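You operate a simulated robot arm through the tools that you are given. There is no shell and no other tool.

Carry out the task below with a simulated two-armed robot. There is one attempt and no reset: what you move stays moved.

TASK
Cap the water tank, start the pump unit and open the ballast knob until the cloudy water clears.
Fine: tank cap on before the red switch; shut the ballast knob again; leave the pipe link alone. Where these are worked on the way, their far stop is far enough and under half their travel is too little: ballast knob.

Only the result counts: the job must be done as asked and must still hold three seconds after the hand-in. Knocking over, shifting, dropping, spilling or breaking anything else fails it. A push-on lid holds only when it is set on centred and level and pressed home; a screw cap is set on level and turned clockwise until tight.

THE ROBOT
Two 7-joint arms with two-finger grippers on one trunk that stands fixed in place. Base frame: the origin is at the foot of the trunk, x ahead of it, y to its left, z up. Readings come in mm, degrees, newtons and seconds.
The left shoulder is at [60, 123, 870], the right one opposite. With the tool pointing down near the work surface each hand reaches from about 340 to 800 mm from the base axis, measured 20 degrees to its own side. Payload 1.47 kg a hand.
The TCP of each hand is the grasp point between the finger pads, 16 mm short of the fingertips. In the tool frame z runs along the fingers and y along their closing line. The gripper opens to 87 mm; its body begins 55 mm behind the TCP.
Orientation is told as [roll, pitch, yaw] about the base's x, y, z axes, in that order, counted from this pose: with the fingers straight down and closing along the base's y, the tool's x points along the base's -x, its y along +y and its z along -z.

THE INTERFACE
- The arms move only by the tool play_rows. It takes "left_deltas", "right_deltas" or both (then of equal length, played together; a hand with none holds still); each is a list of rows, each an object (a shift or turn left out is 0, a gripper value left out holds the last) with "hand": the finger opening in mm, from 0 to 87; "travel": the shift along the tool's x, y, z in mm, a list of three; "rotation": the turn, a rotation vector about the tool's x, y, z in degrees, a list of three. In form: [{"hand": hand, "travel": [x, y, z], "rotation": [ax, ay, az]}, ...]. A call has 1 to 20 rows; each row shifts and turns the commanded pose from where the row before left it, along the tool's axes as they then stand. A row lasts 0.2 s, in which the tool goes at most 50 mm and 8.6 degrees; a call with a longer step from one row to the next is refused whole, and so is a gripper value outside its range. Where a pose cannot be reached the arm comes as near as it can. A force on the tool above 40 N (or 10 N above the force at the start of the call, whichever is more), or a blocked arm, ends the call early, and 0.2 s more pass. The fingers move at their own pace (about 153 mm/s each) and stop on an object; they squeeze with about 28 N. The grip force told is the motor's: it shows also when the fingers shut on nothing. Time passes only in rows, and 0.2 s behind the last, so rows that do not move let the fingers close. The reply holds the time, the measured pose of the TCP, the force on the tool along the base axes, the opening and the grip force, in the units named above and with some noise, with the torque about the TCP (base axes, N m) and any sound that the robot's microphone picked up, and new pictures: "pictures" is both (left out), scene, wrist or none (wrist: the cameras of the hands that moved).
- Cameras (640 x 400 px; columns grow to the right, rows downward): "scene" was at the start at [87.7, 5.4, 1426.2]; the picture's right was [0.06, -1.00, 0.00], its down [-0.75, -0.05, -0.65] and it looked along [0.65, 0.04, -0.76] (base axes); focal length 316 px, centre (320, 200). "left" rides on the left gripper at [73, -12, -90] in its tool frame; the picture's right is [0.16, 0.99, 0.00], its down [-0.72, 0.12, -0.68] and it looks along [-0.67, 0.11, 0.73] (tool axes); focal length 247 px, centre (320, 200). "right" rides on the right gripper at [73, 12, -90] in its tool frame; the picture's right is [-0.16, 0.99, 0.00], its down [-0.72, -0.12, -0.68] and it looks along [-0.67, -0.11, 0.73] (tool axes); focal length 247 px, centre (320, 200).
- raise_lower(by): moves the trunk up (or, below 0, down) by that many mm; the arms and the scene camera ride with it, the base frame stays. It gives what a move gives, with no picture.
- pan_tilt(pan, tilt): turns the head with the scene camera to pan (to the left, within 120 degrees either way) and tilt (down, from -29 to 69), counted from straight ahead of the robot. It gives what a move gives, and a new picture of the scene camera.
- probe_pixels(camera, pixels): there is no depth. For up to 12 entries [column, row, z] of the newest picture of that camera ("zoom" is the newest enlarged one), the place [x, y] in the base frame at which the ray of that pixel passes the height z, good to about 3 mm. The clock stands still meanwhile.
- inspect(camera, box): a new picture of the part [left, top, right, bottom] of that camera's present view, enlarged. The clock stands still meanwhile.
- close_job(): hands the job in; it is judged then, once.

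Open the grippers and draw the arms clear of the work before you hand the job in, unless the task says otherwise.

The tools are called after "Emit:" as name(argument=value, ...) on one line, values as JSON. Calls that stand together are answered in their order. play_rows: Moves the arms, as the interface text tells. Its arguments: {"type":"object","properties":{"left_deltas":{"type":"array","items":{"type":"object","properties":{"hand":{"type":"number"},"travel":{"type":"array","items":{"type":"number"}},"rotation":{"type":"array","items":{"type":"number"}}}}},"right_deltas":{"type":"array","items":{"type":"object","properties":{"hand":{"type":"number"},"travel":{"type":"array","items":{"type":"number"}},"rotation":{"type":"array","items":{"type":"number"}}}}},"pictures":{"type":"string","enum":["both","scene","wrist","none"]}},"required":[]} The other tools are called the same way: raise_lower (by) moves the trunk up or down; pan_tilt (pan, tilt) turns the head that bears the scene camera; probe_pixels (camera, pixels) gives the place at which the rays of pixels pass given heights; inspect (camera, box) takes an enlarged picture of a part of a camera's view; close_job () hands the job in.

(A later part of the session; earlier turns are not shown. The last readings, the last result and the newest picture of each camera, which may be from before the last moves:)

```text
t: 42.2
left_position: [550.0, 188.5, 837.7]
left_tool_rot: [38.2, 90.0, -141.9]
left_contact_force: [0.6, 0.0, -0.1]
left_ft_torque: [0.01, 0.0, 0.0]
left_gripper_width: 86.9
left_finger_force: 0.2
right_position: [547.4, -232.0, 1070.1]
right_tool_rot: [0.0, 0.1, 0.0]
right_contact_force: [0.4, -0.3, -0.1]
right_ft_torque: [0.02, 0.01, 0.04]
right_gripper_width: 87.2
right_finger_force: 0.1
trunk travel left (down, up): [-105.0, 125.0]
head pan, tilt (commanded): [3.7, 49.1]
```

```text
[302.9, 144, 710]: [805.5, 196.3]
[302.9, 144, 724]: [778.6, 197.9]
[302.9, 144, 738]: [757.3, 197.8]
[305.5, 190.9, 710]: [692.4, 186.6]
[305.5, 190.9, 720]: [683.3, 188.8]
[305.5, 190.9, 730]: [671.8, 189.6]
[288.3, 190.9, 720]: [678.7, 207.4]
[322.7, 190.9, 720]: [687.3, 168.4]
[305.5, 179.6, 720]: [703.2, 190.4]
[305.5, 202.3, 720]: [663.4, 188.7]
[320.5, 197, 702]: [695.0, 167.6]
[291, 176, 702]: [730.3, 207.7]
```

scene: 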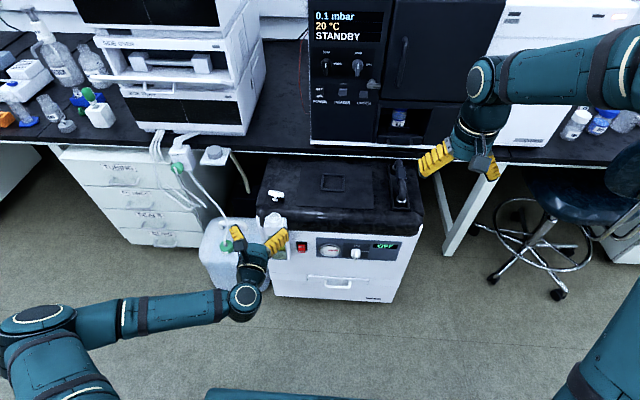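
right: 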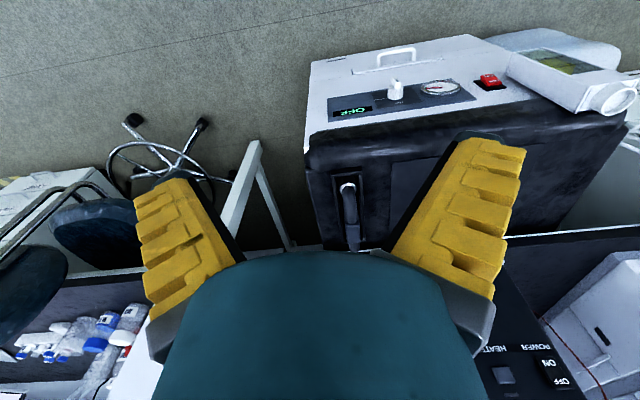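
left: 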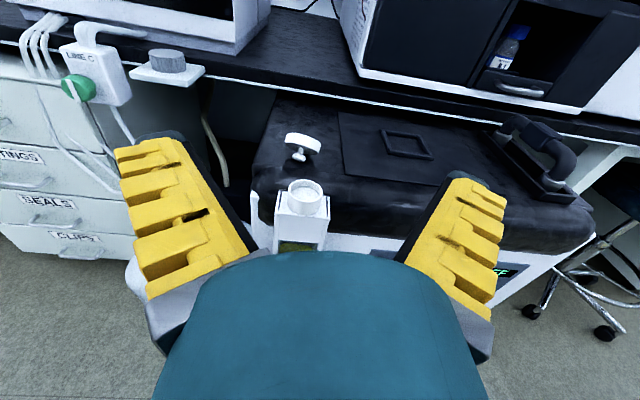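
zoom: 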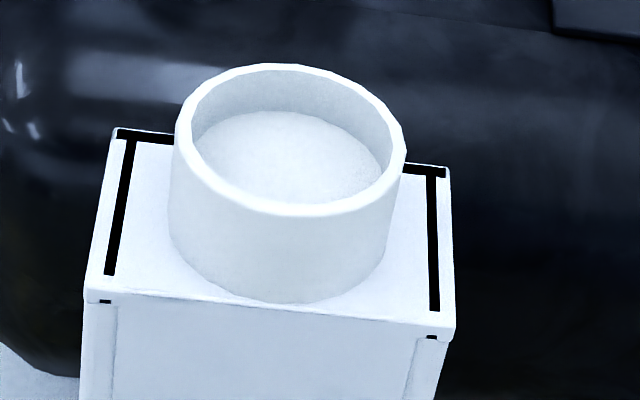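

The cap's center is about (784,197.5,721) and the neck center about (683.5,188.3,720). I'll roll back to the normal orientation for the grasp.

Emit:
play_rows(left_deltas=[{"rotation": [0, 0, 8]}, {"rotation": [0, 0, 8]}, {"rotation": [0, 0, 8]}, {"rotation": [0, 0, 8]}, {"rotation": [0, 0, 8]}, {"rotation": [0, 0, 8]}, {"rotation": [0, 0, 8]}, {"rotation": [0, 0, 8]}, {"rotation": [0, 0, 8]}, {"rotation": [0, 0, 8]}, {"rotation": [0, 0, 8]}, {"rotation": [0, 0, 8]}], pictures="none")

Emit:
play_rows(left_deltas=[{"rotation": [0, 0, 8]}, {"rotation": [0, 0, 8]}, {"rotation": [0, 0, 8]}, {"rotation": [0, 0, 8]}, {"rotation": [0, 0, 8]}, {"rotation": [0, 0, 8]}, {"rotation": [0, 0, 8]}, {"rotation": [0, 0, 8]}, {"rotation": [0, 0, 8]}, {"rotation": [0, 0, 8]}, {"rotation": [0, 0, 4]}, {"travel": [0, 0, 0]}], pictures="none")

Emit:
play_rows(left_deltas=[{"rotation": [0, 8, 0]}, {"rotation": [0, 8, 0]}, {"rotation": [0, 8, 0]}, {"rotation": [0, 8, 0]}, {"rotation": [0, 8, 0]}, {"rotation": [0, 8, 0]}, {"rotation": [0, 7, 0]}, {"travel": [0, 0, 0]}], pictures="both")

```text
t: 44.8
left_position: [550.1, 188.7, 838.1]
left_tool_rot: [-89.9, -6.2, 90.0]
left_contact_force: [-0.6, -1.3, 0.2]
left_ft_torque: [-0.01, -0.03, -0.03]
left_gripper_width: 86.9
left_finger_force: 0.2
right_position: [546.5, -230.9, 1070.2]
right_tool_rot: [0.0, 0.0, 0.1]
right_contact_force: [-0.3, 0.1, 0.4]
right_ft_torque: [0.0, 0.01, -0.01]
right_gripper_width: 87.0
right_finger_force: 0.1
trunk travel left (down, up): [-105.0, 125.0]
head pan, tilt (commanded): [3.7, 49.1]
```

```text
t: 47.4
left_position: [549.9, 188.0, 837.9]
left_tool_rot: [48.1, -89.8, -47.9]
left_contact_force: [-1.0, 0.4, -0.8]
left_ft_torque: [0.01, 0.0, -0.03]
left_gripper_width: 87.2
left_finger_force: 0.1
right_position: [546.3, -232.0, 1070.8]
right_tool_rot: [0.0, 0.0, 0.0]
right_contact_force: [0.2, -0.2, -0.1]
right_ft_torque: [-0.01, 0.0, -0.02]
right_gripper_width: 87.0
right_finger_force: 0.0
trunk travel left (down, up): [-105.0, 125.0]
head pan, tilt (commanded): [3.7, 49.1]
```

```text
t: 49.2
left_position: [550.9, 188.8, 837.2]
left_tool_rot: [0.0, -34.8, 0.0]
left_contact_force: [-0.4, -0.4, 0.2]
left_ft_torque: [-0.03, 0.02, 0.0]
left_gripper_width: 86.9
left_finger_force: 0.1
right_position: [547.2, -231.5, 1071.0]
right_tool_rot: [0.0, 0.0, 0.0]
right_contact_force: [0.4, 0.3, -0.1]
right_ft_torque: [-0.01, 0.0, -0.05]
right_gripper_width: 86.9
right_finger_force: 0.0
trunk travel left (down, up): [-105.0, 125.0]
head pan, tilt (commanded): [3.7, 49.1]
```

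scene: 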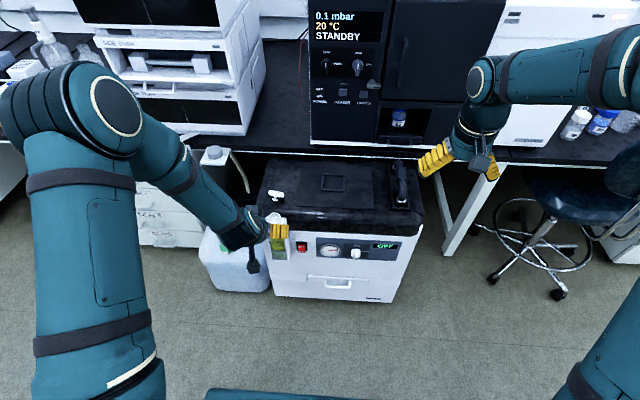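
left: 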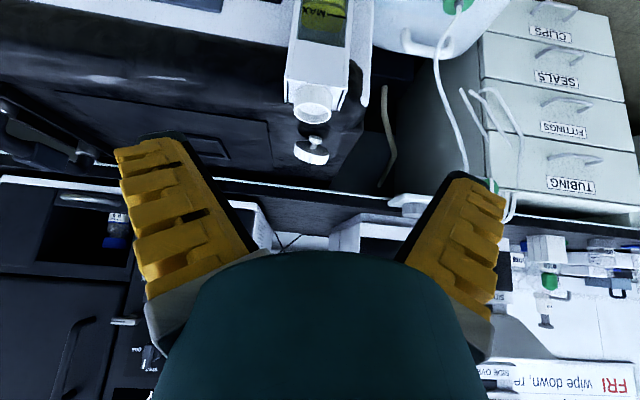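

I'm back in the normal orientation at pitch -35°. Next I'll yaw -12.4° and move to a pre-grasp point about 60 mm up along the fingers from the cap, near (747,206,776), with the fingers at 70.

Emit:
play_rows(left_deltas=[{"hand": 70, "rotation": [3.55, 0, 5.1]}, {"rotation": [3.55, 0, 5.1]}, {"travel": [-23.6, 11.7, 31.6]}, {"travel": [-23.6, 11.7, 31.6]}, {"travel": [-23.6, 11.7, 31.6]}, {"travel": [-23.6, 11.7, 31.6]}, {"travel": [-23.6, 11.7, 31.6]}, {"travel": [0, 0, 0]}, {"travel": [0, 0, 0]}], pictures="both")

```text
t: 51.2
left_position: [746.6, 205.3, 774.8]
left_tool_rot: [0.0, -34.9, -12.5]
left_contact_force: [-0.5, 0.0, 0.2]
left_ft_torque: [0.04, 0.01, 0.03]
left_gripper_width: 73.5
left_finger_force: 2.4
right_position: [547.3, -231.2, 1071.2]
right_tool_rot: [0.0, 0.0, 0.0]
right_contact_force: [-0.2, 0.4, 0.3]
right_ft_torque: [-0.01, 0.03, -0.03]
right_gripper_width: 87.1
right_finger_force: 0.1
trunk travel left (down, up): [-105.0, 125.0]
head pan, tilt (commanded): [3.7, 49.1]
```

scene: 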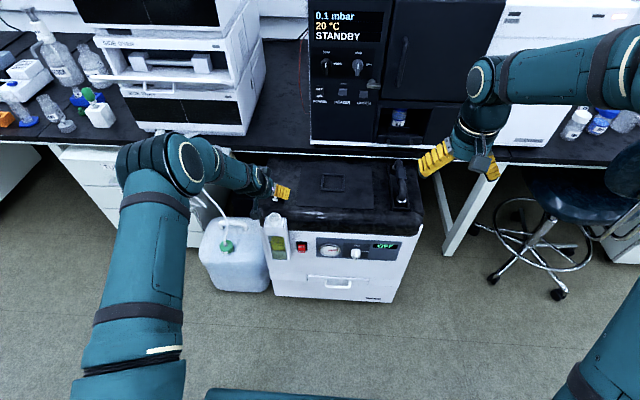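
left: 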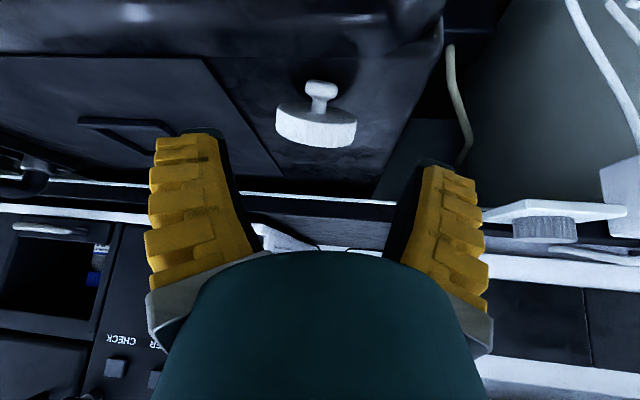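

The cap is centered near (316,126), in line with the tool axis. I'll zoom in to check its position and tilt relative to the fingers.

Emit:
inspect(camera="left", box=[250, 65, 386, 160])

```text
4.21 times, centred on (318, 112) of left
```

zoom: 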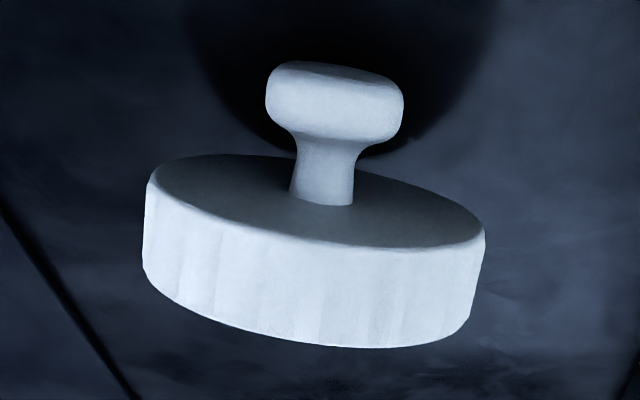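

The disc lies in line with the fingers, about 3 mm toward -y of the tool axis and about 63 mm ahead. I'll advance 54 mm along the fingers with that correction.

Emit:
play_rows(left_deltas=[{"travel": [0, -1.3, 20]}, {"travel": [0, -1.2, 20]}, {"travel": [0, 0, 14]}, {"travel": [0, 0, 0]}, {"travel": [0, 0, 0]}], pictures="wrist")

Emit:
inspect(camera="left", box=[220, 110, 420, 235])

```text
t: 52.4
left_position: [775.7, 196.3, 730.8]
left_tool_rot: [0.0, -34.9, -12.4]
left_contact_force: [-0.5, -0.2, 0.7]
left_ft_torque: [-0.01, 0.0, 0.0]
left_gripper_width: 73.5
left_finger_force: 2.0
right_position: [547.0, -231.6, 1071.7]
right_tool_rot: [0.0, 0.1, 0.0]
right_contact_force: [0.2, 1.0, -0.4]
right_ft_torque: [0.03, 0.03, -0.02]
right_gripper_width: 87.1
right_finger_force: 0.0
trunk travel left (down, up): [-105.0, 125.0]
head pan, tilt (commanded): [3.7, 49.1]
```

left: 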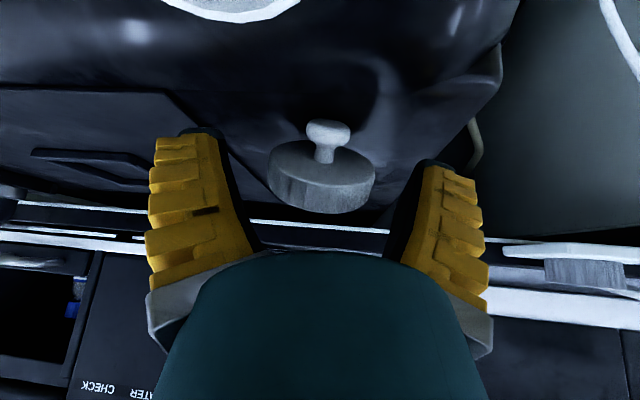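

```text
3.20 times, centred on (320, 172) of left
```

zoom: 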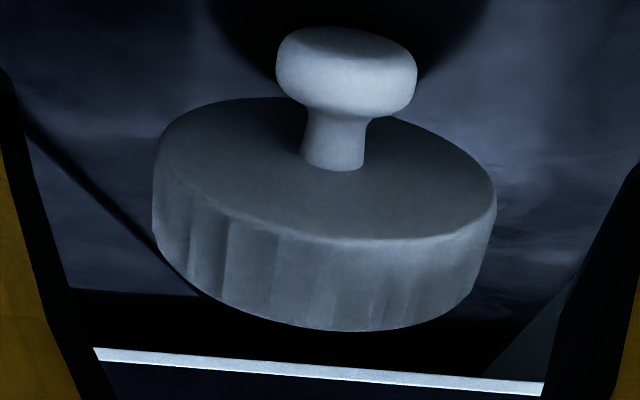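

The disc center is now about 7 mm beyond the TCP and centered (columns 268–375). I'll close on the rim.

Emit:
play_rows(left_deltas=[{"hand": 60}, {"hand": 52}, {"hand": 44}, {"hand": 36}, {"hand": 30}, {"hand": 30}, {"hand": 30}], pictures="wrist")

Emit:
inspect(camera="left", box=[220, 110, 420, 235])

```text
t: 54.0
left_position: [775.7, 196.5, 733.5]
left_tool_rot: [0.2, -35.0, -12.5]
left_contact_force: [0.3, 0.2, 5.2]
left_ft_torque: [0.04, 0.03, 0.0]
left_gripper_width: 42.0
left_finger_force: 27.7
right_position: [547.6, -231.5, 1071.4]
right_tool_rot: [0.1, 0.0, 0.0]
right_contact_force: [-0.3, -0.5, -0.3]
right_ft_torque: [0.01, 0.0, 0.0]
right_gripper_width: 86.8
right_finger_force: 0.1
trunk travel left (down, up): [-105.0, 125.0]
head pan, tilt (commanded): [3.7, 49.1]
```

left: 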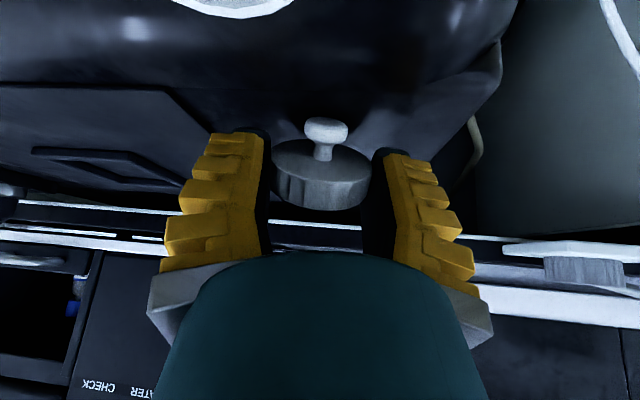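

```text
3.20 times, centred on (320, 172) of left
```

zoom: 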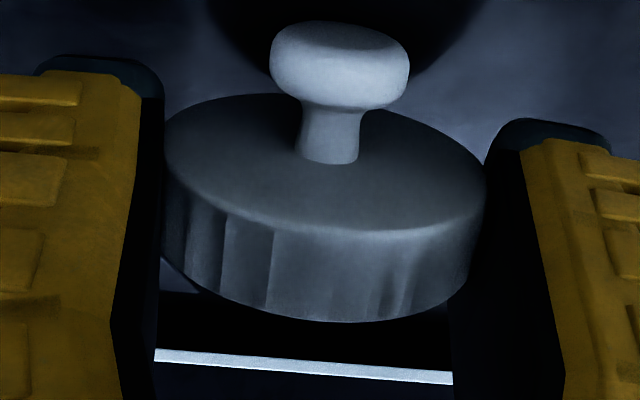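

The grip force is 27.7 N with pads against both sides of the disc. I'll lift gently 12 mm along the tool axis and check.

Emit:
play_rows(left_deltas=[{"hand": 20, "travel": [0, 0, 0]}, {"travel": [0, 0, -4]}, {"travel": [0, 0, -4]}, {"travel": [0, 0, -4]}, {"travel": [0, 0, 0]}], pictures="wrist")

Emit:
inspect(camera="left", box=[220, 110, 420, 235])

```text
t: 55.2
left_position: [768.2, 198.5, 740.6]
left_tool_rot: [0.0, -35.0, -12.5]
left_contact_force: [0.6, -0.4, -1.2]
left_ft_torque: [0.01, 0.01, 0.0]
left_gripper_width: 41.1
left_finger_force: 27.7
right_position: [546.7, -230.9, 1071.7]
right_tool_rot: [-0.1, 0.0, 0.0]
right_contact_force: [0.6, -0.2, -0.7]
right_ft_torque: [0.04, 0.02, 0.0]
right_gripper_width: 86.9
right_finger_force: 0.1
trunk travel left (down, up): [-105.0, 125.0]
head pan, tilt (commanded): [3.7, 49.1]
```

left: 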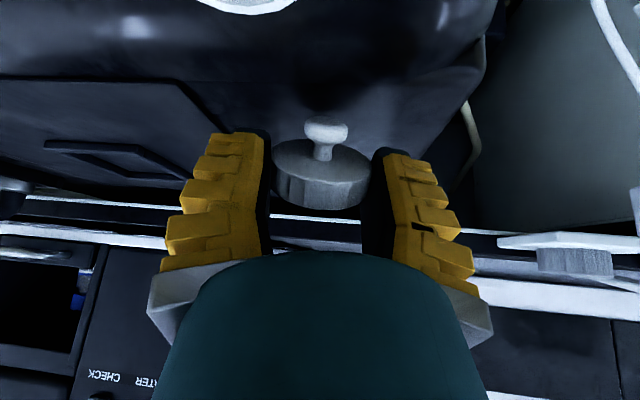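

```text
3.20 times, centred on (320, 172) of left
```

zoom: 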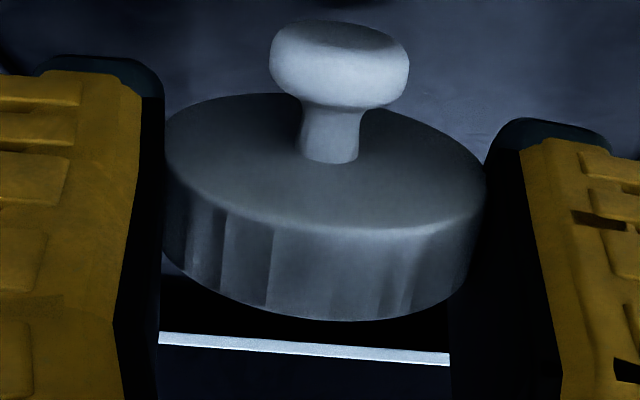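

The cap moves with the hand: its image is unchanged while the lid drops away. I'll lift 60 mm, then draw back slowly to the free space in front.

Emit:
play_rows(left_deltas=[{"travel": [-8.6, 0, -12.3]}, {"travel": [-8.6, 0, -12.3]}, {"travel": [-8.6, 0, -12.3]}, {"travel": [-8.6, 0, -12.3]}, {"travel": [14.4, -4.3, -13.6]}, {"travel": [14.4, -4.3, -13.6]}, {"travel": [14.4, -4.3, -13.6]}, {"travel": [14.4, -4.3, -13.6]}, {"travel": [14.4, -4.3, -13.6]}, {"travel": [14.4, -4.3, -13.6]}, {"travel": [14.4, -4.3, -13.6]}, {"travel": [14.4, -4.3, -13.6]}, {"travel": [14.4, -4.3, -13.6]}, {"travel": [14.4, -4.3, -13.6]}, {"travel": [0, 0, 0]}], pictures="both")

```text
t: 58.4
left_position: [567.9, 197.9, 831.0]
left_tool_rot: [0.0, -34.9, -12.5]
left_contact_force: [1.2, 0.4, -0.6]
left_ft_torque: [-0.01, 0.01, 0.02]
left_gripper_width: 40.2
left_finger_force: 28.4
right_position: [547.8, -231.3, 1071.8]
right_tool_rot: [0.0, 0.0, 0.0]
right_contact_force: [1.2, -0.3, 0.6]
right_ft_torque: [-0.02, 0.03, 0.03]
right_gripper_width: 87.1
right_finger_force: 0.2
trunk travel left (down, up): [-105.0, 125.0]
head pan, tilt (commanded): [3.7, 49.1]
```

scene: 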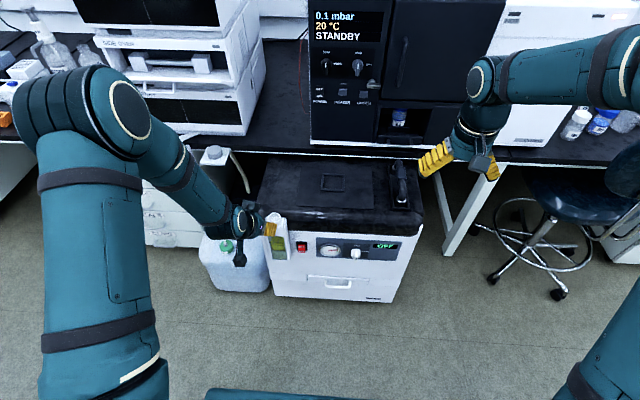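
left: 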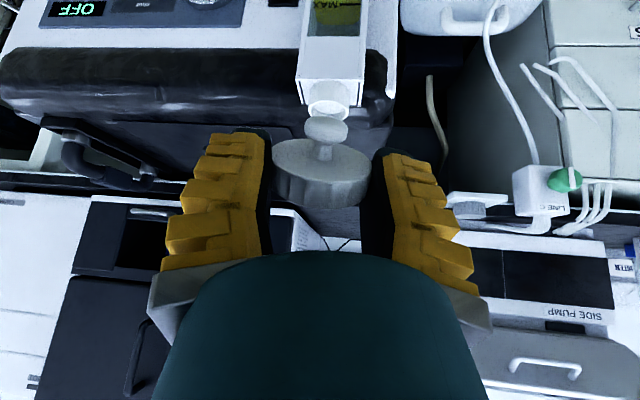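

The cap is still held, but the width reading creeps (42.0→40.2). I'll zoom in to see whether it is slipping.

Emit:
inspect(camera="left", box=[220, 110, 420, 235])

```text
3.20 times, centred on (320, 172) of left
```

zoom: 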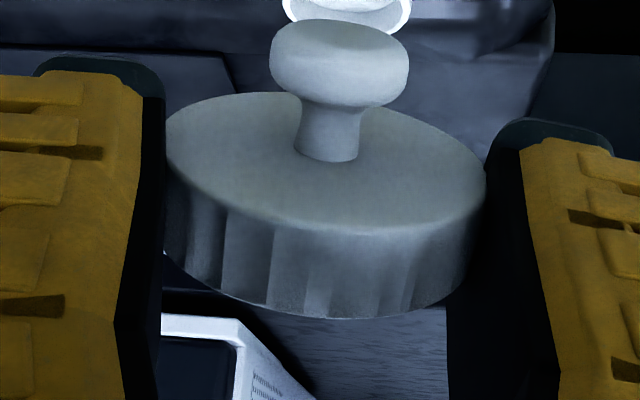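

It has barely moved, so the creep is small. I'll turn directly to the flipped orientation in one combined rotation, swinging the elbow out to the left. First half now.

Emit:
play_rows(left_deltas=[{"hand": 10, "rotation": [3.89, -0.8, -7.445]}, {"rotation": [3.89, -0.8, -7.445]}, {"rotation": [3.89, -0.8, -7.445]}, {"rotation": [3.89, -0.8, -7.445]}, {"rotation": [3.89, -0.8, -7.445]}, {"rotation": [3.89, -0.8, -7.445]}, {"rotation": [3.89, -0.8, -7.445]}, {"rotation": [3.89, -0.8, -7.445]}, {"rotation": [3.89, -0.8, -7.445]}, {"rotation": [3.89, -0.8, -7.445]}, {"rotation": [3.89, -0.8, -7.445]}], pictures="both")

```text
t: 60.8
left_position: [568.8, 198.4, 830.9]
left_tool_rot: [-70.4, 10.0, 58.0]
left_contact_force: [0.2, 0.7, -0.8]
left_ft_torque: [0.03, -0.01, 0.0]
left_gripper_width: 39.1
left_finger_force: 27.6
right_position: [546.8, -231.9, 1071.1]
right_tool_rot: [-0.1, 0.0, 0.0]
right_contact_force: [-0.5, 0.3, -0.1]
right_ft_torque: [0.0, 0.0, -0.01]
right_gripper_width: 87.2
right_finger_force: 0.0
trunk travel left (down, up): [-105.0, 125.0]
head pan, tilt (commanded): [3.7, 49.1]
```

scene: 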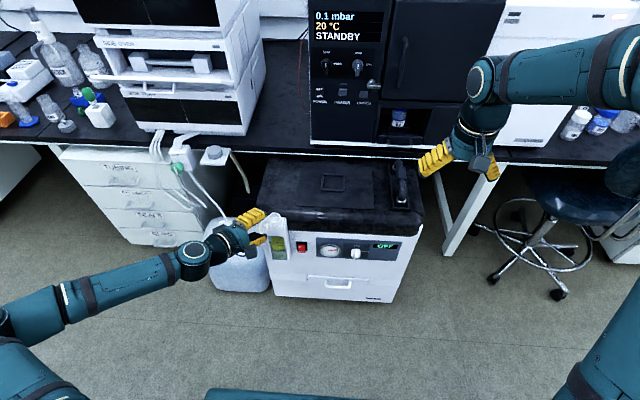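
left: 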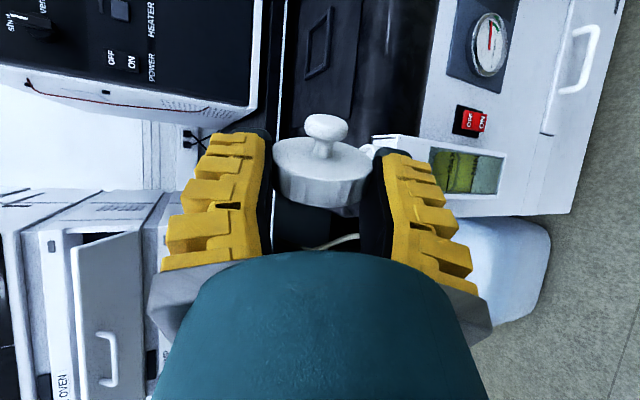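

It's holding well at 27.6 N and the elbow went out left. I'll do the second half of the turn.

Emit:
play_rows(left_deltas=[{"hand": 0, "rotation": [3.89, -0.8, -7.445]}, {"rotation": [3.89, -0.8, -7.445]}, {"rotation": [3.89, -0.8, -7.445]}, {"rotation": [3.89, -0.8, -7.445]}, {"rotation": [3.89, -0.8, -7.445]}, {"rotation": [3.89, -0.8, -7.445]}, {"rotation": [3.89, -0.8, -7.445]}, {"rotation": [3.89, -0.8, -7.445]}, {"rotation": [3.89, -0.8, -7.445]}, {"rotation": [3.89, -0.8, -7.445]}, {"rotation": [3.89, -0.8, -7.445]}], pictures="both")

Emit:
inspect(camera="left", box=[220, 110, 420, 235])

```text
t: 63.2
left_position: [568.9, 198.7, 830.7]
left_tool_rot: [104.2, 89.8, -76.0]
left_contact_force: [0.0, 0.6, 0.1]
left_ft_torque: [-0.04, 0.02, 0.0]
left_gripper_width: 38.3
left_finger_force: 28.5
right_position: [546.3, -231.0, 1071.9]
right_tool_rot: [0.0, -0.1, 0.0]
right_contact_force: [-0.1, -0.2, -0.7]
right_ft_torque: [0.0, 0.02, 0.01]
right_gripper_width: 87.0
right_finger_force: 0.0
trunk travel left (down, up): [-105.0, 125.0]
head pan, tilt (commanded): [3.7, 49.1]
```

scene: 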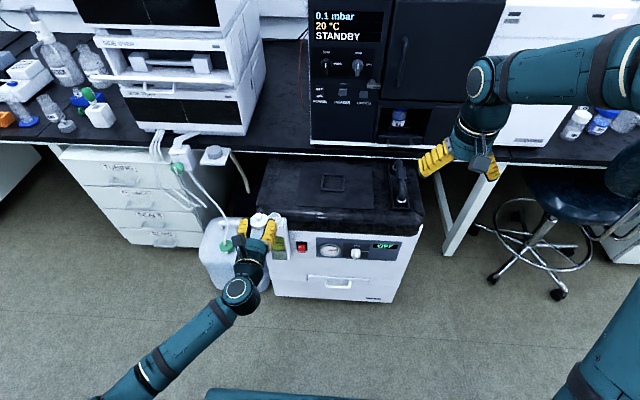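
left: 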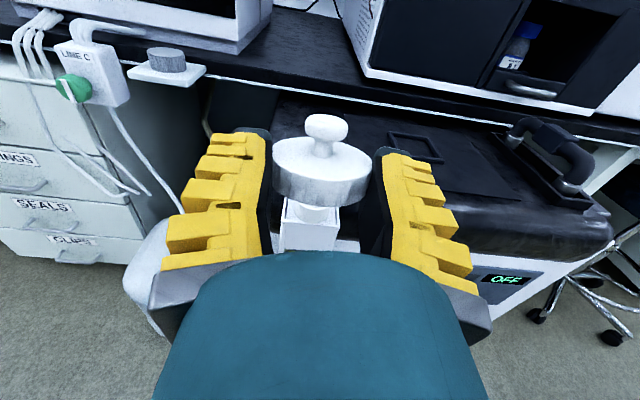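

```text
3.20 times, centred on (320, 172) of left
```

zoom: 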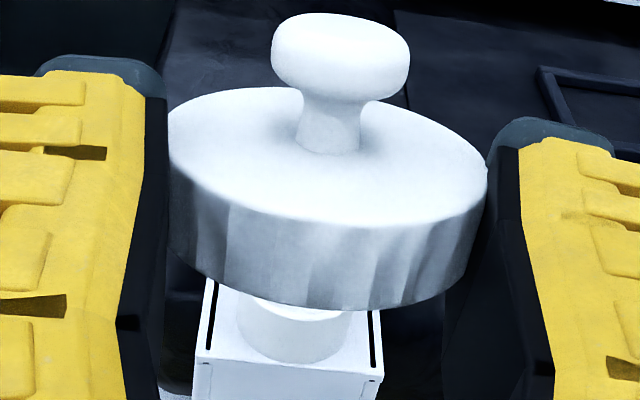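

The cap is now knob-up in the hand, but tilted about 11° (far edge low) and held near the fingertips. I'll level it by pitching the hand up 11.3° and carry it over the neck, to TCP about (667,189,770).

Emit:
play_rows(left_deltas=[{"rotation": [0, 5.65, 0]}, {"rotation": [0, 5.65, 0]}, {"travel": [-19.75, 2.4, 21.05]}, {"travel": [-19.75, 2.4, 21.05]}, {"travel": [-19.75, 2.4, 21.05]}, {"travel": [-19.75, 2.4, 21.05]}, {"travel": [0, 0, 0]}], pictures="both")

Emit:
inspect(camera="left", box=[220, 110, 420, 235])

Emit:
inspect(camera="scene", box=[244, 185, 308, 235])

```text
t: 64.8
left_position: [667.4, 187.0, 769.4]
left_tool_rot: [179.6, 78.6, -0.4]
left_contact_force: [-0.2, 0.0, -0.7]
left_ft_torque: [0.0, 0.03, -0.01]
left_gripper_width: 38.4
left_finger_force: 27.7
right_position: [546.3, -230.9, 1071.6]
right_tool_rot: [0.0, 0.0, 0.0]
right_contact_force: [0.9, -0.2, 0.5]
right_ft_torque: [-0.01, 0.02, -0.01]
right_gripper_width: 87.0
right_finger_force: 0.2
trunk travel left (down, up): [-105.0, 125.0]
head pan, tilt (commanded): [3.7, 49.1]
```

scene: 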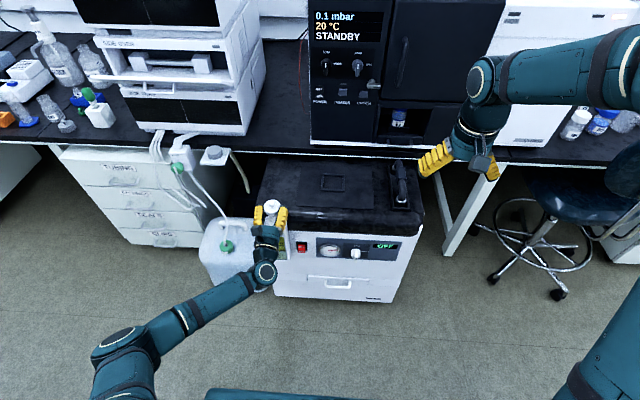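
left: 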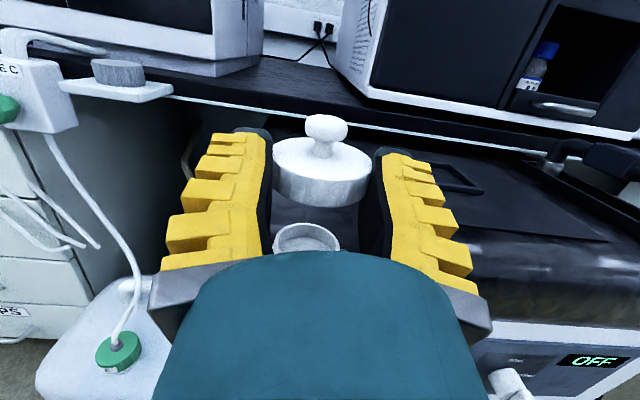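

```text
3.20 times, centred on (320, 172) of left
```

zoom: 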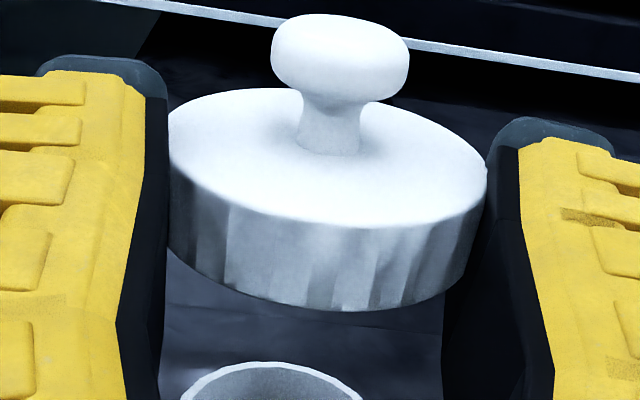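

```text
8.00 times, centred on (276, 210) of scene
```

zoom: 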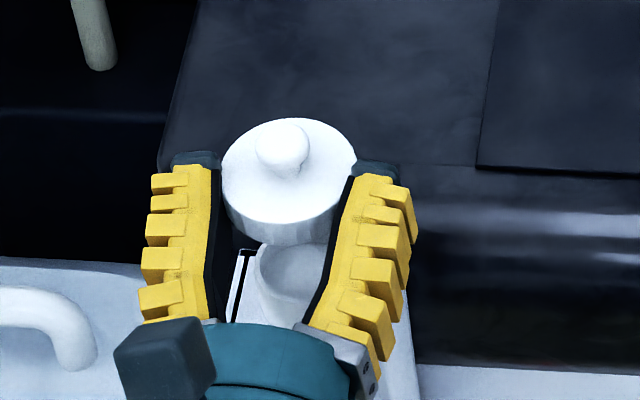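

The cap looks level now (scene ellipse ratio about 0.77). I'll probe the cap top center and the neck in both cameras to get the remaining offset.

Emit:
probe_pixels(camera="scene", pixels=[[272.1, 206.25, 770], [272.1, 206.25, 776], [272.1, 206.25, 782], [263.75, 206.25, 776], [280.5, 206.25, 776], [272.1, 199.75, 776]])

Emit:
probe_pixels(camera="left", pixels=[[322.3, 158.6, 770], [322.3, 158.6, 776], [322.3, 158.6, 782], [306, 222.6, 720], [322.3, 137, 776], [322.3, 180, 776], [272.5, 155, 776], [372, 163, 776]])

Emit:
inspect(camera="left", box=[250, 200, 370, 260])

```text
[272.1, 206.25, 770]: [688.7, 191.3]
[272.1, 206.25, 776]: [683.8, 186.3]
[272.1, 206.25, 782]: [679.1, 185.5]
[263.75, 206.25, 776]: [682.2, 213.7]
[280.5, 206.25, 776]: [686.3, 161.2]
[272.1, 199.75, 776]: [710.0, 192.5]
```

```text
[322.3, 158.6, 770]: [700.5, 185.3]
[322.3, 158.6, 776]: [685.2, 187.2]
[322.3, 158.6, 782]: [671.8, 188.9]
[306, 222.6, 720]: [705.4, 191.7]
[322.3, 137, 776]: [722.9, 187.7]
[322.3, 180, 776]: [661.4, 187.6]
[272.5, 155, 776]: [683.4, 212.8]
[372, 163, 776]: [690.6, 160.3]
```

```text
5.33 times, centred on (310, 230) of left
```

zoom: 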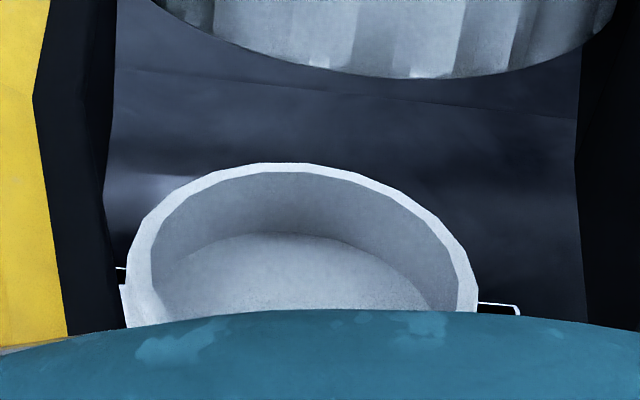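

Cap center is about (683.4,187.2) against neck (684.5,187.7), so it's nearly aligned. I'll shift 1 mm in x and lower 34 mm, to about 8 mm above the rim.

Emit:
play_rows(left_deltas=[{"travel": [-16.8, -0.3, -2.9]}, {"travel": [-16.8, -0.3, -2.9]}, {"travel": [0, 0, 0]}], pictures="wrist")

Emit:
inspect(camera="scene", box=[244, 190, 308, 240])

Emit:
inspect(camera="left", box=[220, 110, 420, 260])

```text
t: 65.6
left_position: [667.3, 187.9, 735.4]
left_tool_rot: [179.7, 78.7, -0.5]
left_contact_force: [-0.4, -0.9, -0.9]
left_ft_torque: [0.01, 0.0, 0.01]
left_gripper_width: 38.3
left_finger_force: 28.3
right_position: [546.9, -230.6, 1071.9]
right_tool_rot: [0.0, 0.1, 0.0]
right_contact_force: [0.4, 1.4, -0.4]
right_ft_torque: [0.02, -0.04, 0.01]
right_gripper_width: 87.1
right_finger_force: 0.0
trunk travel left (down, up): [-105.0, 125.0]
head pan, tilt (commanded): [3.7, 49.1]
```

left: 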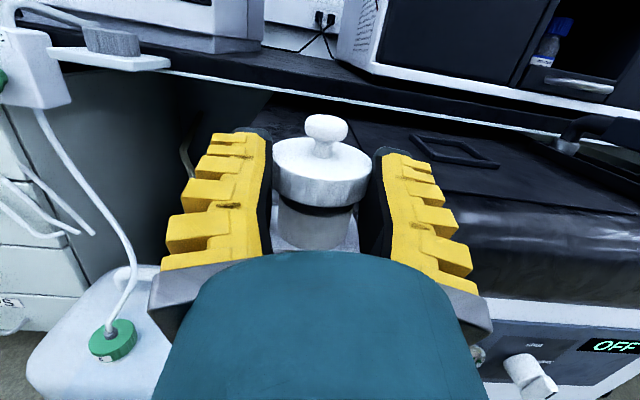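

```text
8.00 times, centred on (276, 215) of scene
```

zoom: 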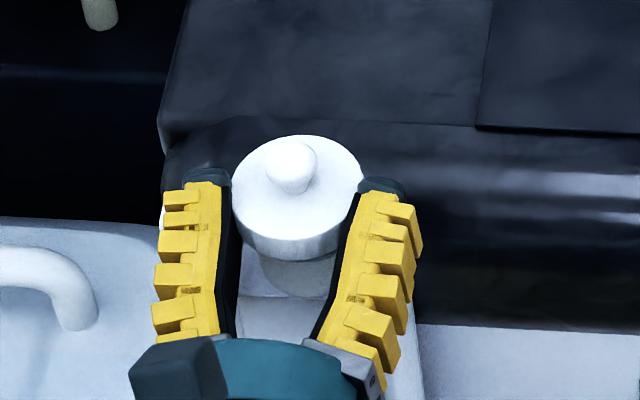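

```text
2.67 times, centred on (320, 185) of left
```

zoom: 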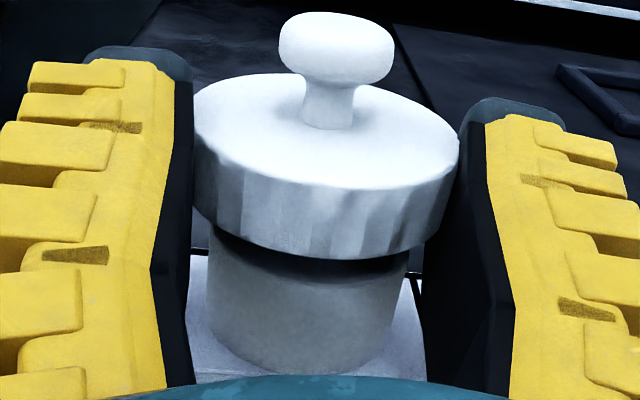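

The view is good: cap (194–460) above neck (207–409) in the zoom, with the neck about 1.5 mm further in +y. I'll correct that and lower 9 mm in small steps, watching the force.

Emit:
play_rows(left_deltas=[{"travel": [-2.94, -0.8, -0.59]}, {"travel": [-2.94, -0.8, -0.59]}, {"travel": [-2.94, 0, -0.59]}, {"travel": [0, 0, 0]}], pictures="wrist")

Emit:
inspect(camera="left", box=[220, 110, 420, 260])

Emit:
inspect(camera="scene", box=[244, 190, 308, 240])

```text
t: 66.6
left_position: [667.2, 189.6, 726.0]
left_tool_rot: [179.9, 78.7, -0.3]
left_contact_force: [0.7, 1.0, -0.1]
left_ft_torque: [0.0, 0.02, 0.0]
left_gripper_width: 38.1
left_finger_force: 28.1
right_position: [546.1, -231.2, 1070.9]
right_tool_rot: [-0.1, 0.0, 0.0]
right_contact_force: [-0.2, 0.4, -0.1]
right_ft_torque: [-0.01, 0.0, -0.01]
right_gripper_width: 87.1
right_finger_force: 0.1
trunk travel left (down, up): [-105.0, 125.0]
head pan, tilt (commanded): [3.7, 49.1]
```

left: 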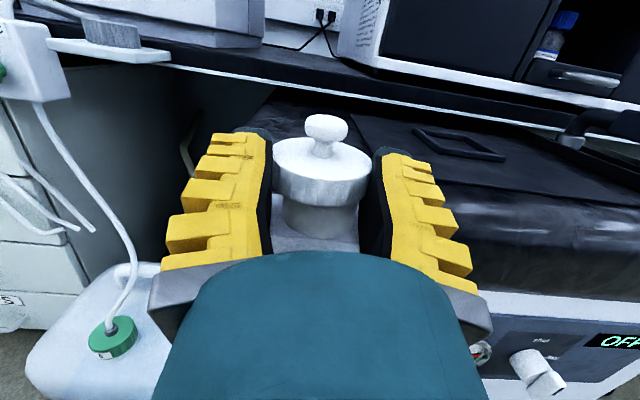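

```text
2.67 times, centred on (320, 185) of left
```

zoom: 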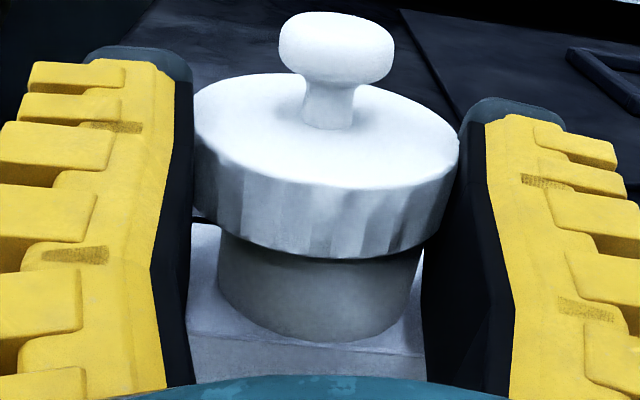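

```text
8.00 times, centred on (276, 215) of scene
```

zoom: 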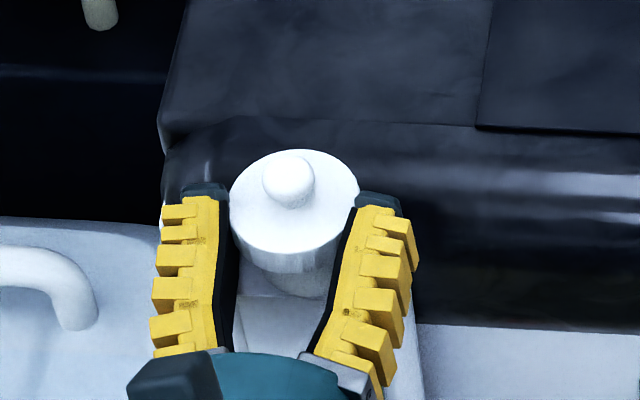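

Alignment is within about 1 mm and there is no contact force yet. I'll lower another 6 mm in 2 mm steps.

Emit:
play_rows(left_deltas=[{"travel": [-1.96, 0.4, -0.39]}, {"travel": [-1.96, 0, -0.39]}, {"travel": [-1.96, 0, -0.39]}, {"travel": [0, 0, 0]}], pictures="wrist")

Emit:
inspect(camera="left", box=[220, 110, 420, 260])

```text
t: 67.6
left_position: [667.3, 190.1, 719.0]
left_tool_rot: [180.0, 78.9, -0.4]
left_contact_force: [-0.2, 0.6, 0.2]
left_ft_torque: [-0.02, 0.0, -0.06]
left_gripper_width: 36.0
left_finger_force: 28.5
right_position: [545.7, -231.6, 1071.0]
right_tool_rot: [0.0, -0.1, 0.0]
right_contact_force: [0.3, 0.0, 0.0]
right_ft_torque: [0.0, -0.03, -0.01]
right_gripper_width: 87.2
right_finger_force: 0.1
trunk travel left (down, up): [-105.0, 125.0]
head pan, tilt (commanded): [3.7, 49.1]
```

left: 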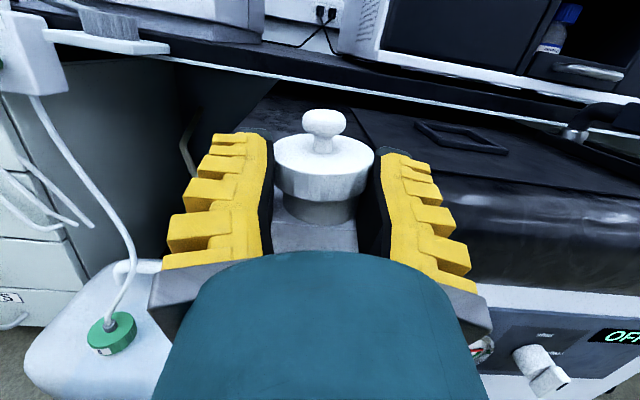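

```text
2.67 times, centred on (320, 185) of left
```

zoom: 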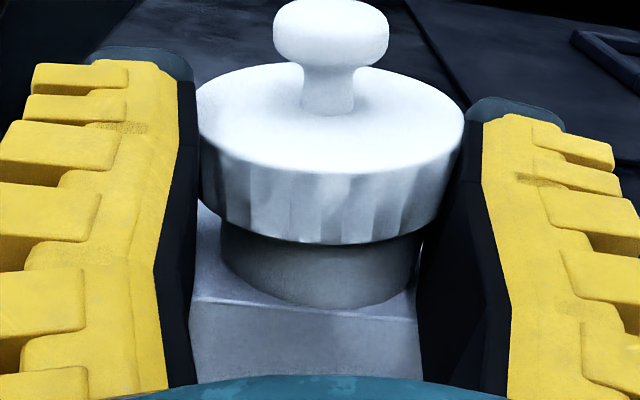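

The cap met something: it shifted about 2 mm up relative to the fingers while the visible neck got shorter. I'll check from the scene camera whether it sits around the neck.

Emit:
inspect(camera="scene", box=[252, 195, 300, 232])

Emit:
inspect(camera="left", box=[270, 170, 380, 235])

```text
10.81 times, centred on (276, 214) of scene
```

zoom: 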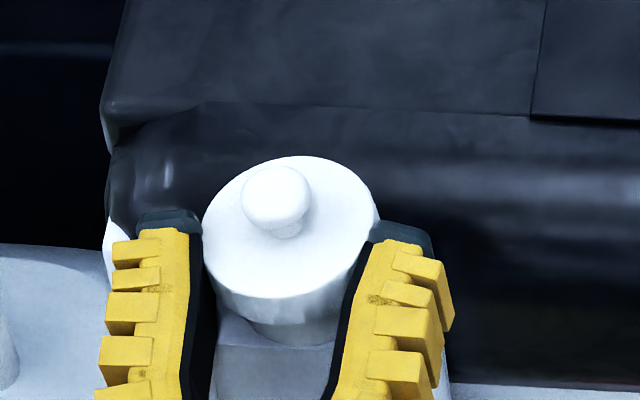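

```text
5.82 times, centred on (325, 202) of left
```

zoom: 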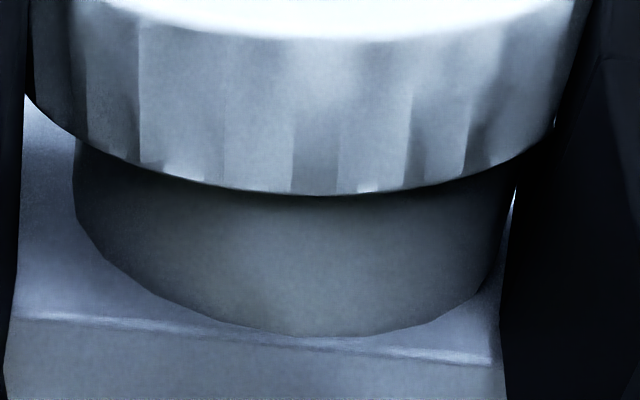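

The visible neck is about 15 mm of its 20 mm, so the cap sits about 5 mm over it all round with almost no force. I'll release it now so it rests on the neck, opening slowly.

Emit:
play_rows(left_deltas=[{"hand": 42}, {"hand": 48}, {"hand": 54}, {"hand": 60}, {"hand": 64}, {"hand": 64}], pictures="wrist")

Emit:
inspect(camera="left", box=[220, 110, 420, 260])

Emit:
inspect(camera="scene", box=[252, 195, 300, 232])

```text
t: 69.0
left_position: [666.6, 189.4, 720.9]
left_tool_rot: [179.9, 78.7, -0.3]
left_contact_force: [0.8, -0.7, -0.2]
left_ft_torque: [-0.02, 0.0, 0.01]
left_gripper_width: 68.2
left_finger_force: 2.8
right_position: [546.9, -231.5, 1071.8]
right_tool_rot: [0.0, -0.1, 0.1]
right_contact_force: [-0.5, -0.3, 0.8]
right_ft_torque: [0.0, 0.0, -0.04]
right_gripper_width: 86.7
right_finger_force: 0.1
trunk travel left (down, up): [-105.0, 125.0]
head pan, tilt (commanded): [3.7, 49.1]
```

left: 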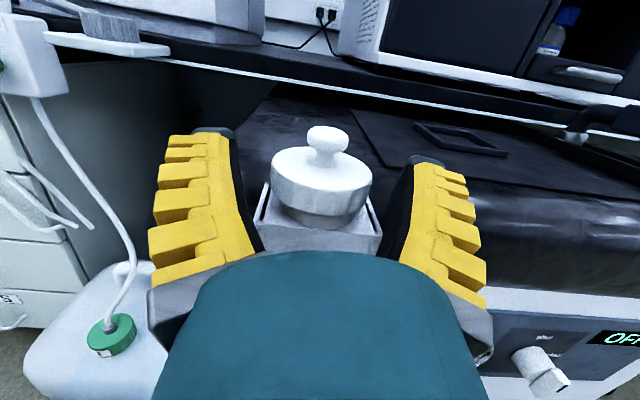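

```text
2.67 times, centred on (320, 185) of left
```

zoom: 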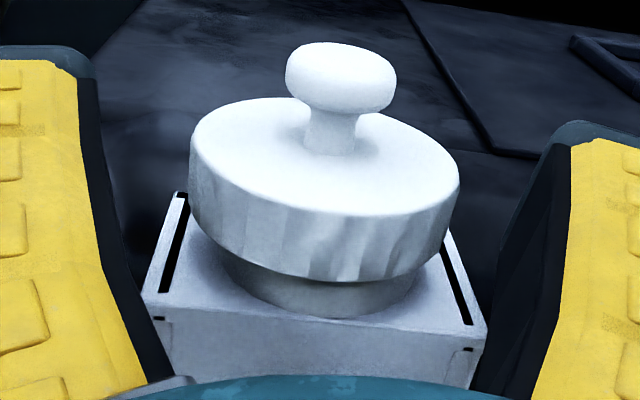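

```text
10.81 times, centred on (276, 214) of scene
```

zoom: 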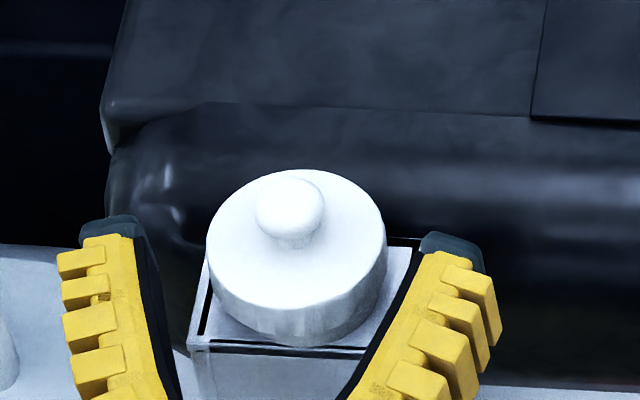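

The cap dropped onto the neck about 11 mm deep, and it looks level in both views. I'll draw the open fingers straight back clear of it.

Emit:
play_rows(left_deltas=[{"hand": 75, "travel": [3.9, 0, -19.6]}, {"travel": [7.8, 0, -39.2]}, {"travel": [7.8, 0, -39.2]}, {"travel": [40, 0, -10]}, {"travel": [40, 0, -10]}, {"travel": [0, 0, 0]}], pictures="both")

Emit:
inspect(camera="scene", box=[244, 185, 308, 235])

```text
t: 70.4
left_position: [531.0, 191.5, 795.9]
left_tool_rot: [179.9, 78.7, -0.3]
left_contact_force: [-0.3, 0.5, -0.2]
left_ft_torque: [0.03, 0.02, -0.02]
left_gripper_width: 77.3
left_finger_force: 1.9
right_position: [546.5, -231.2, 1071.0]
right_tool_rot: [0.0, 0.0, 0.0]
right_contact_force: [0.3, 0.5, 0.9]
right_ft_torque: [0.01, -0.03, 0.01]
right_gripper_width: 86.8
right_finger_force: 0.1
trunk travel left (down, up): [-105.0, 125.0]
head pan, tilt (commanded): [3.7, 49.1]
```

scene: 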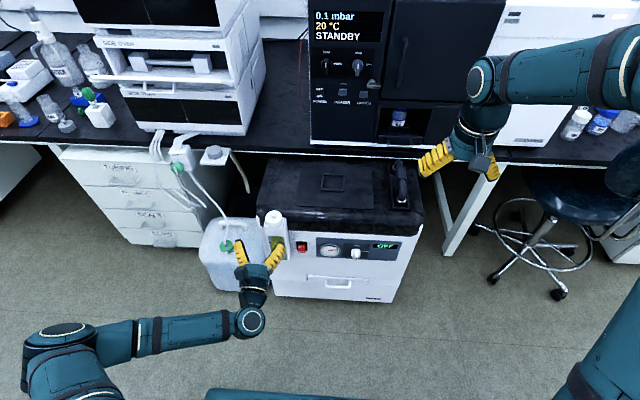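
left: 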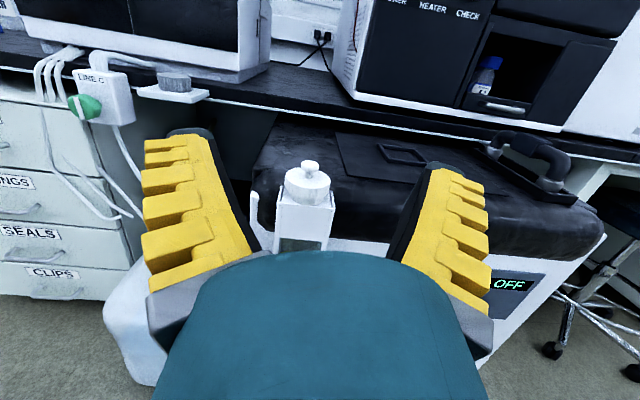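

```text
8.00 times, centred on (276, 210) of scene
```

zoom: 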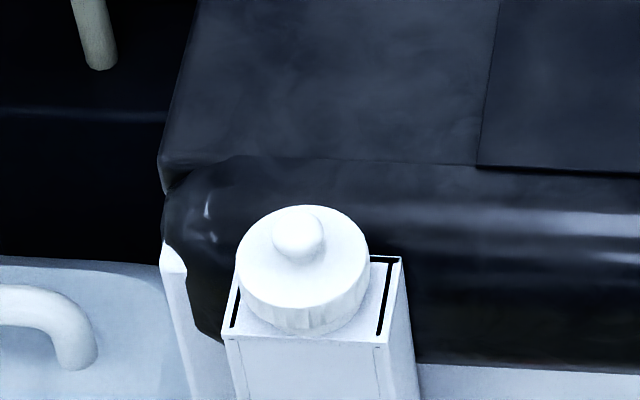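

The cap now sits on the neck. I'll look closer at its seating in the left camera, near (308,180).

Emit:
inspect(camera="left", box=[262, 150, 358, 215])

Emit:
probe_pixels(camera="scene", pixels=[[273.9, 204.5, 742], [273.9, 212, 722], [273.9, 204.5, 735]])

```text
6.15 times, centred on (310, 182) of left
```

zoom: 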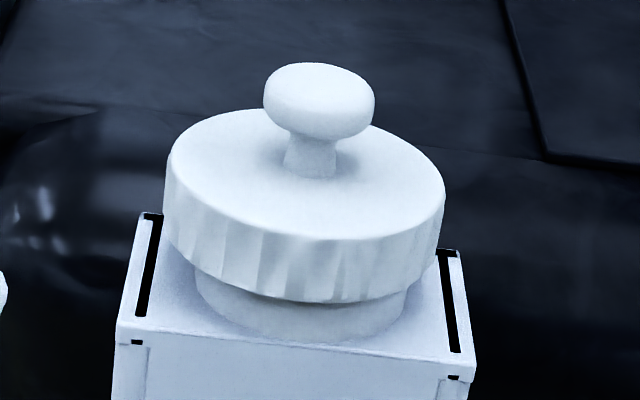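

```text
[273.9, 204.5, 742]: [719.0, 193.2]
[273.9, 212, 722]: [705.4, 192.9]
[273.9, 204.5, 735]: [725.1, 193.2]
```

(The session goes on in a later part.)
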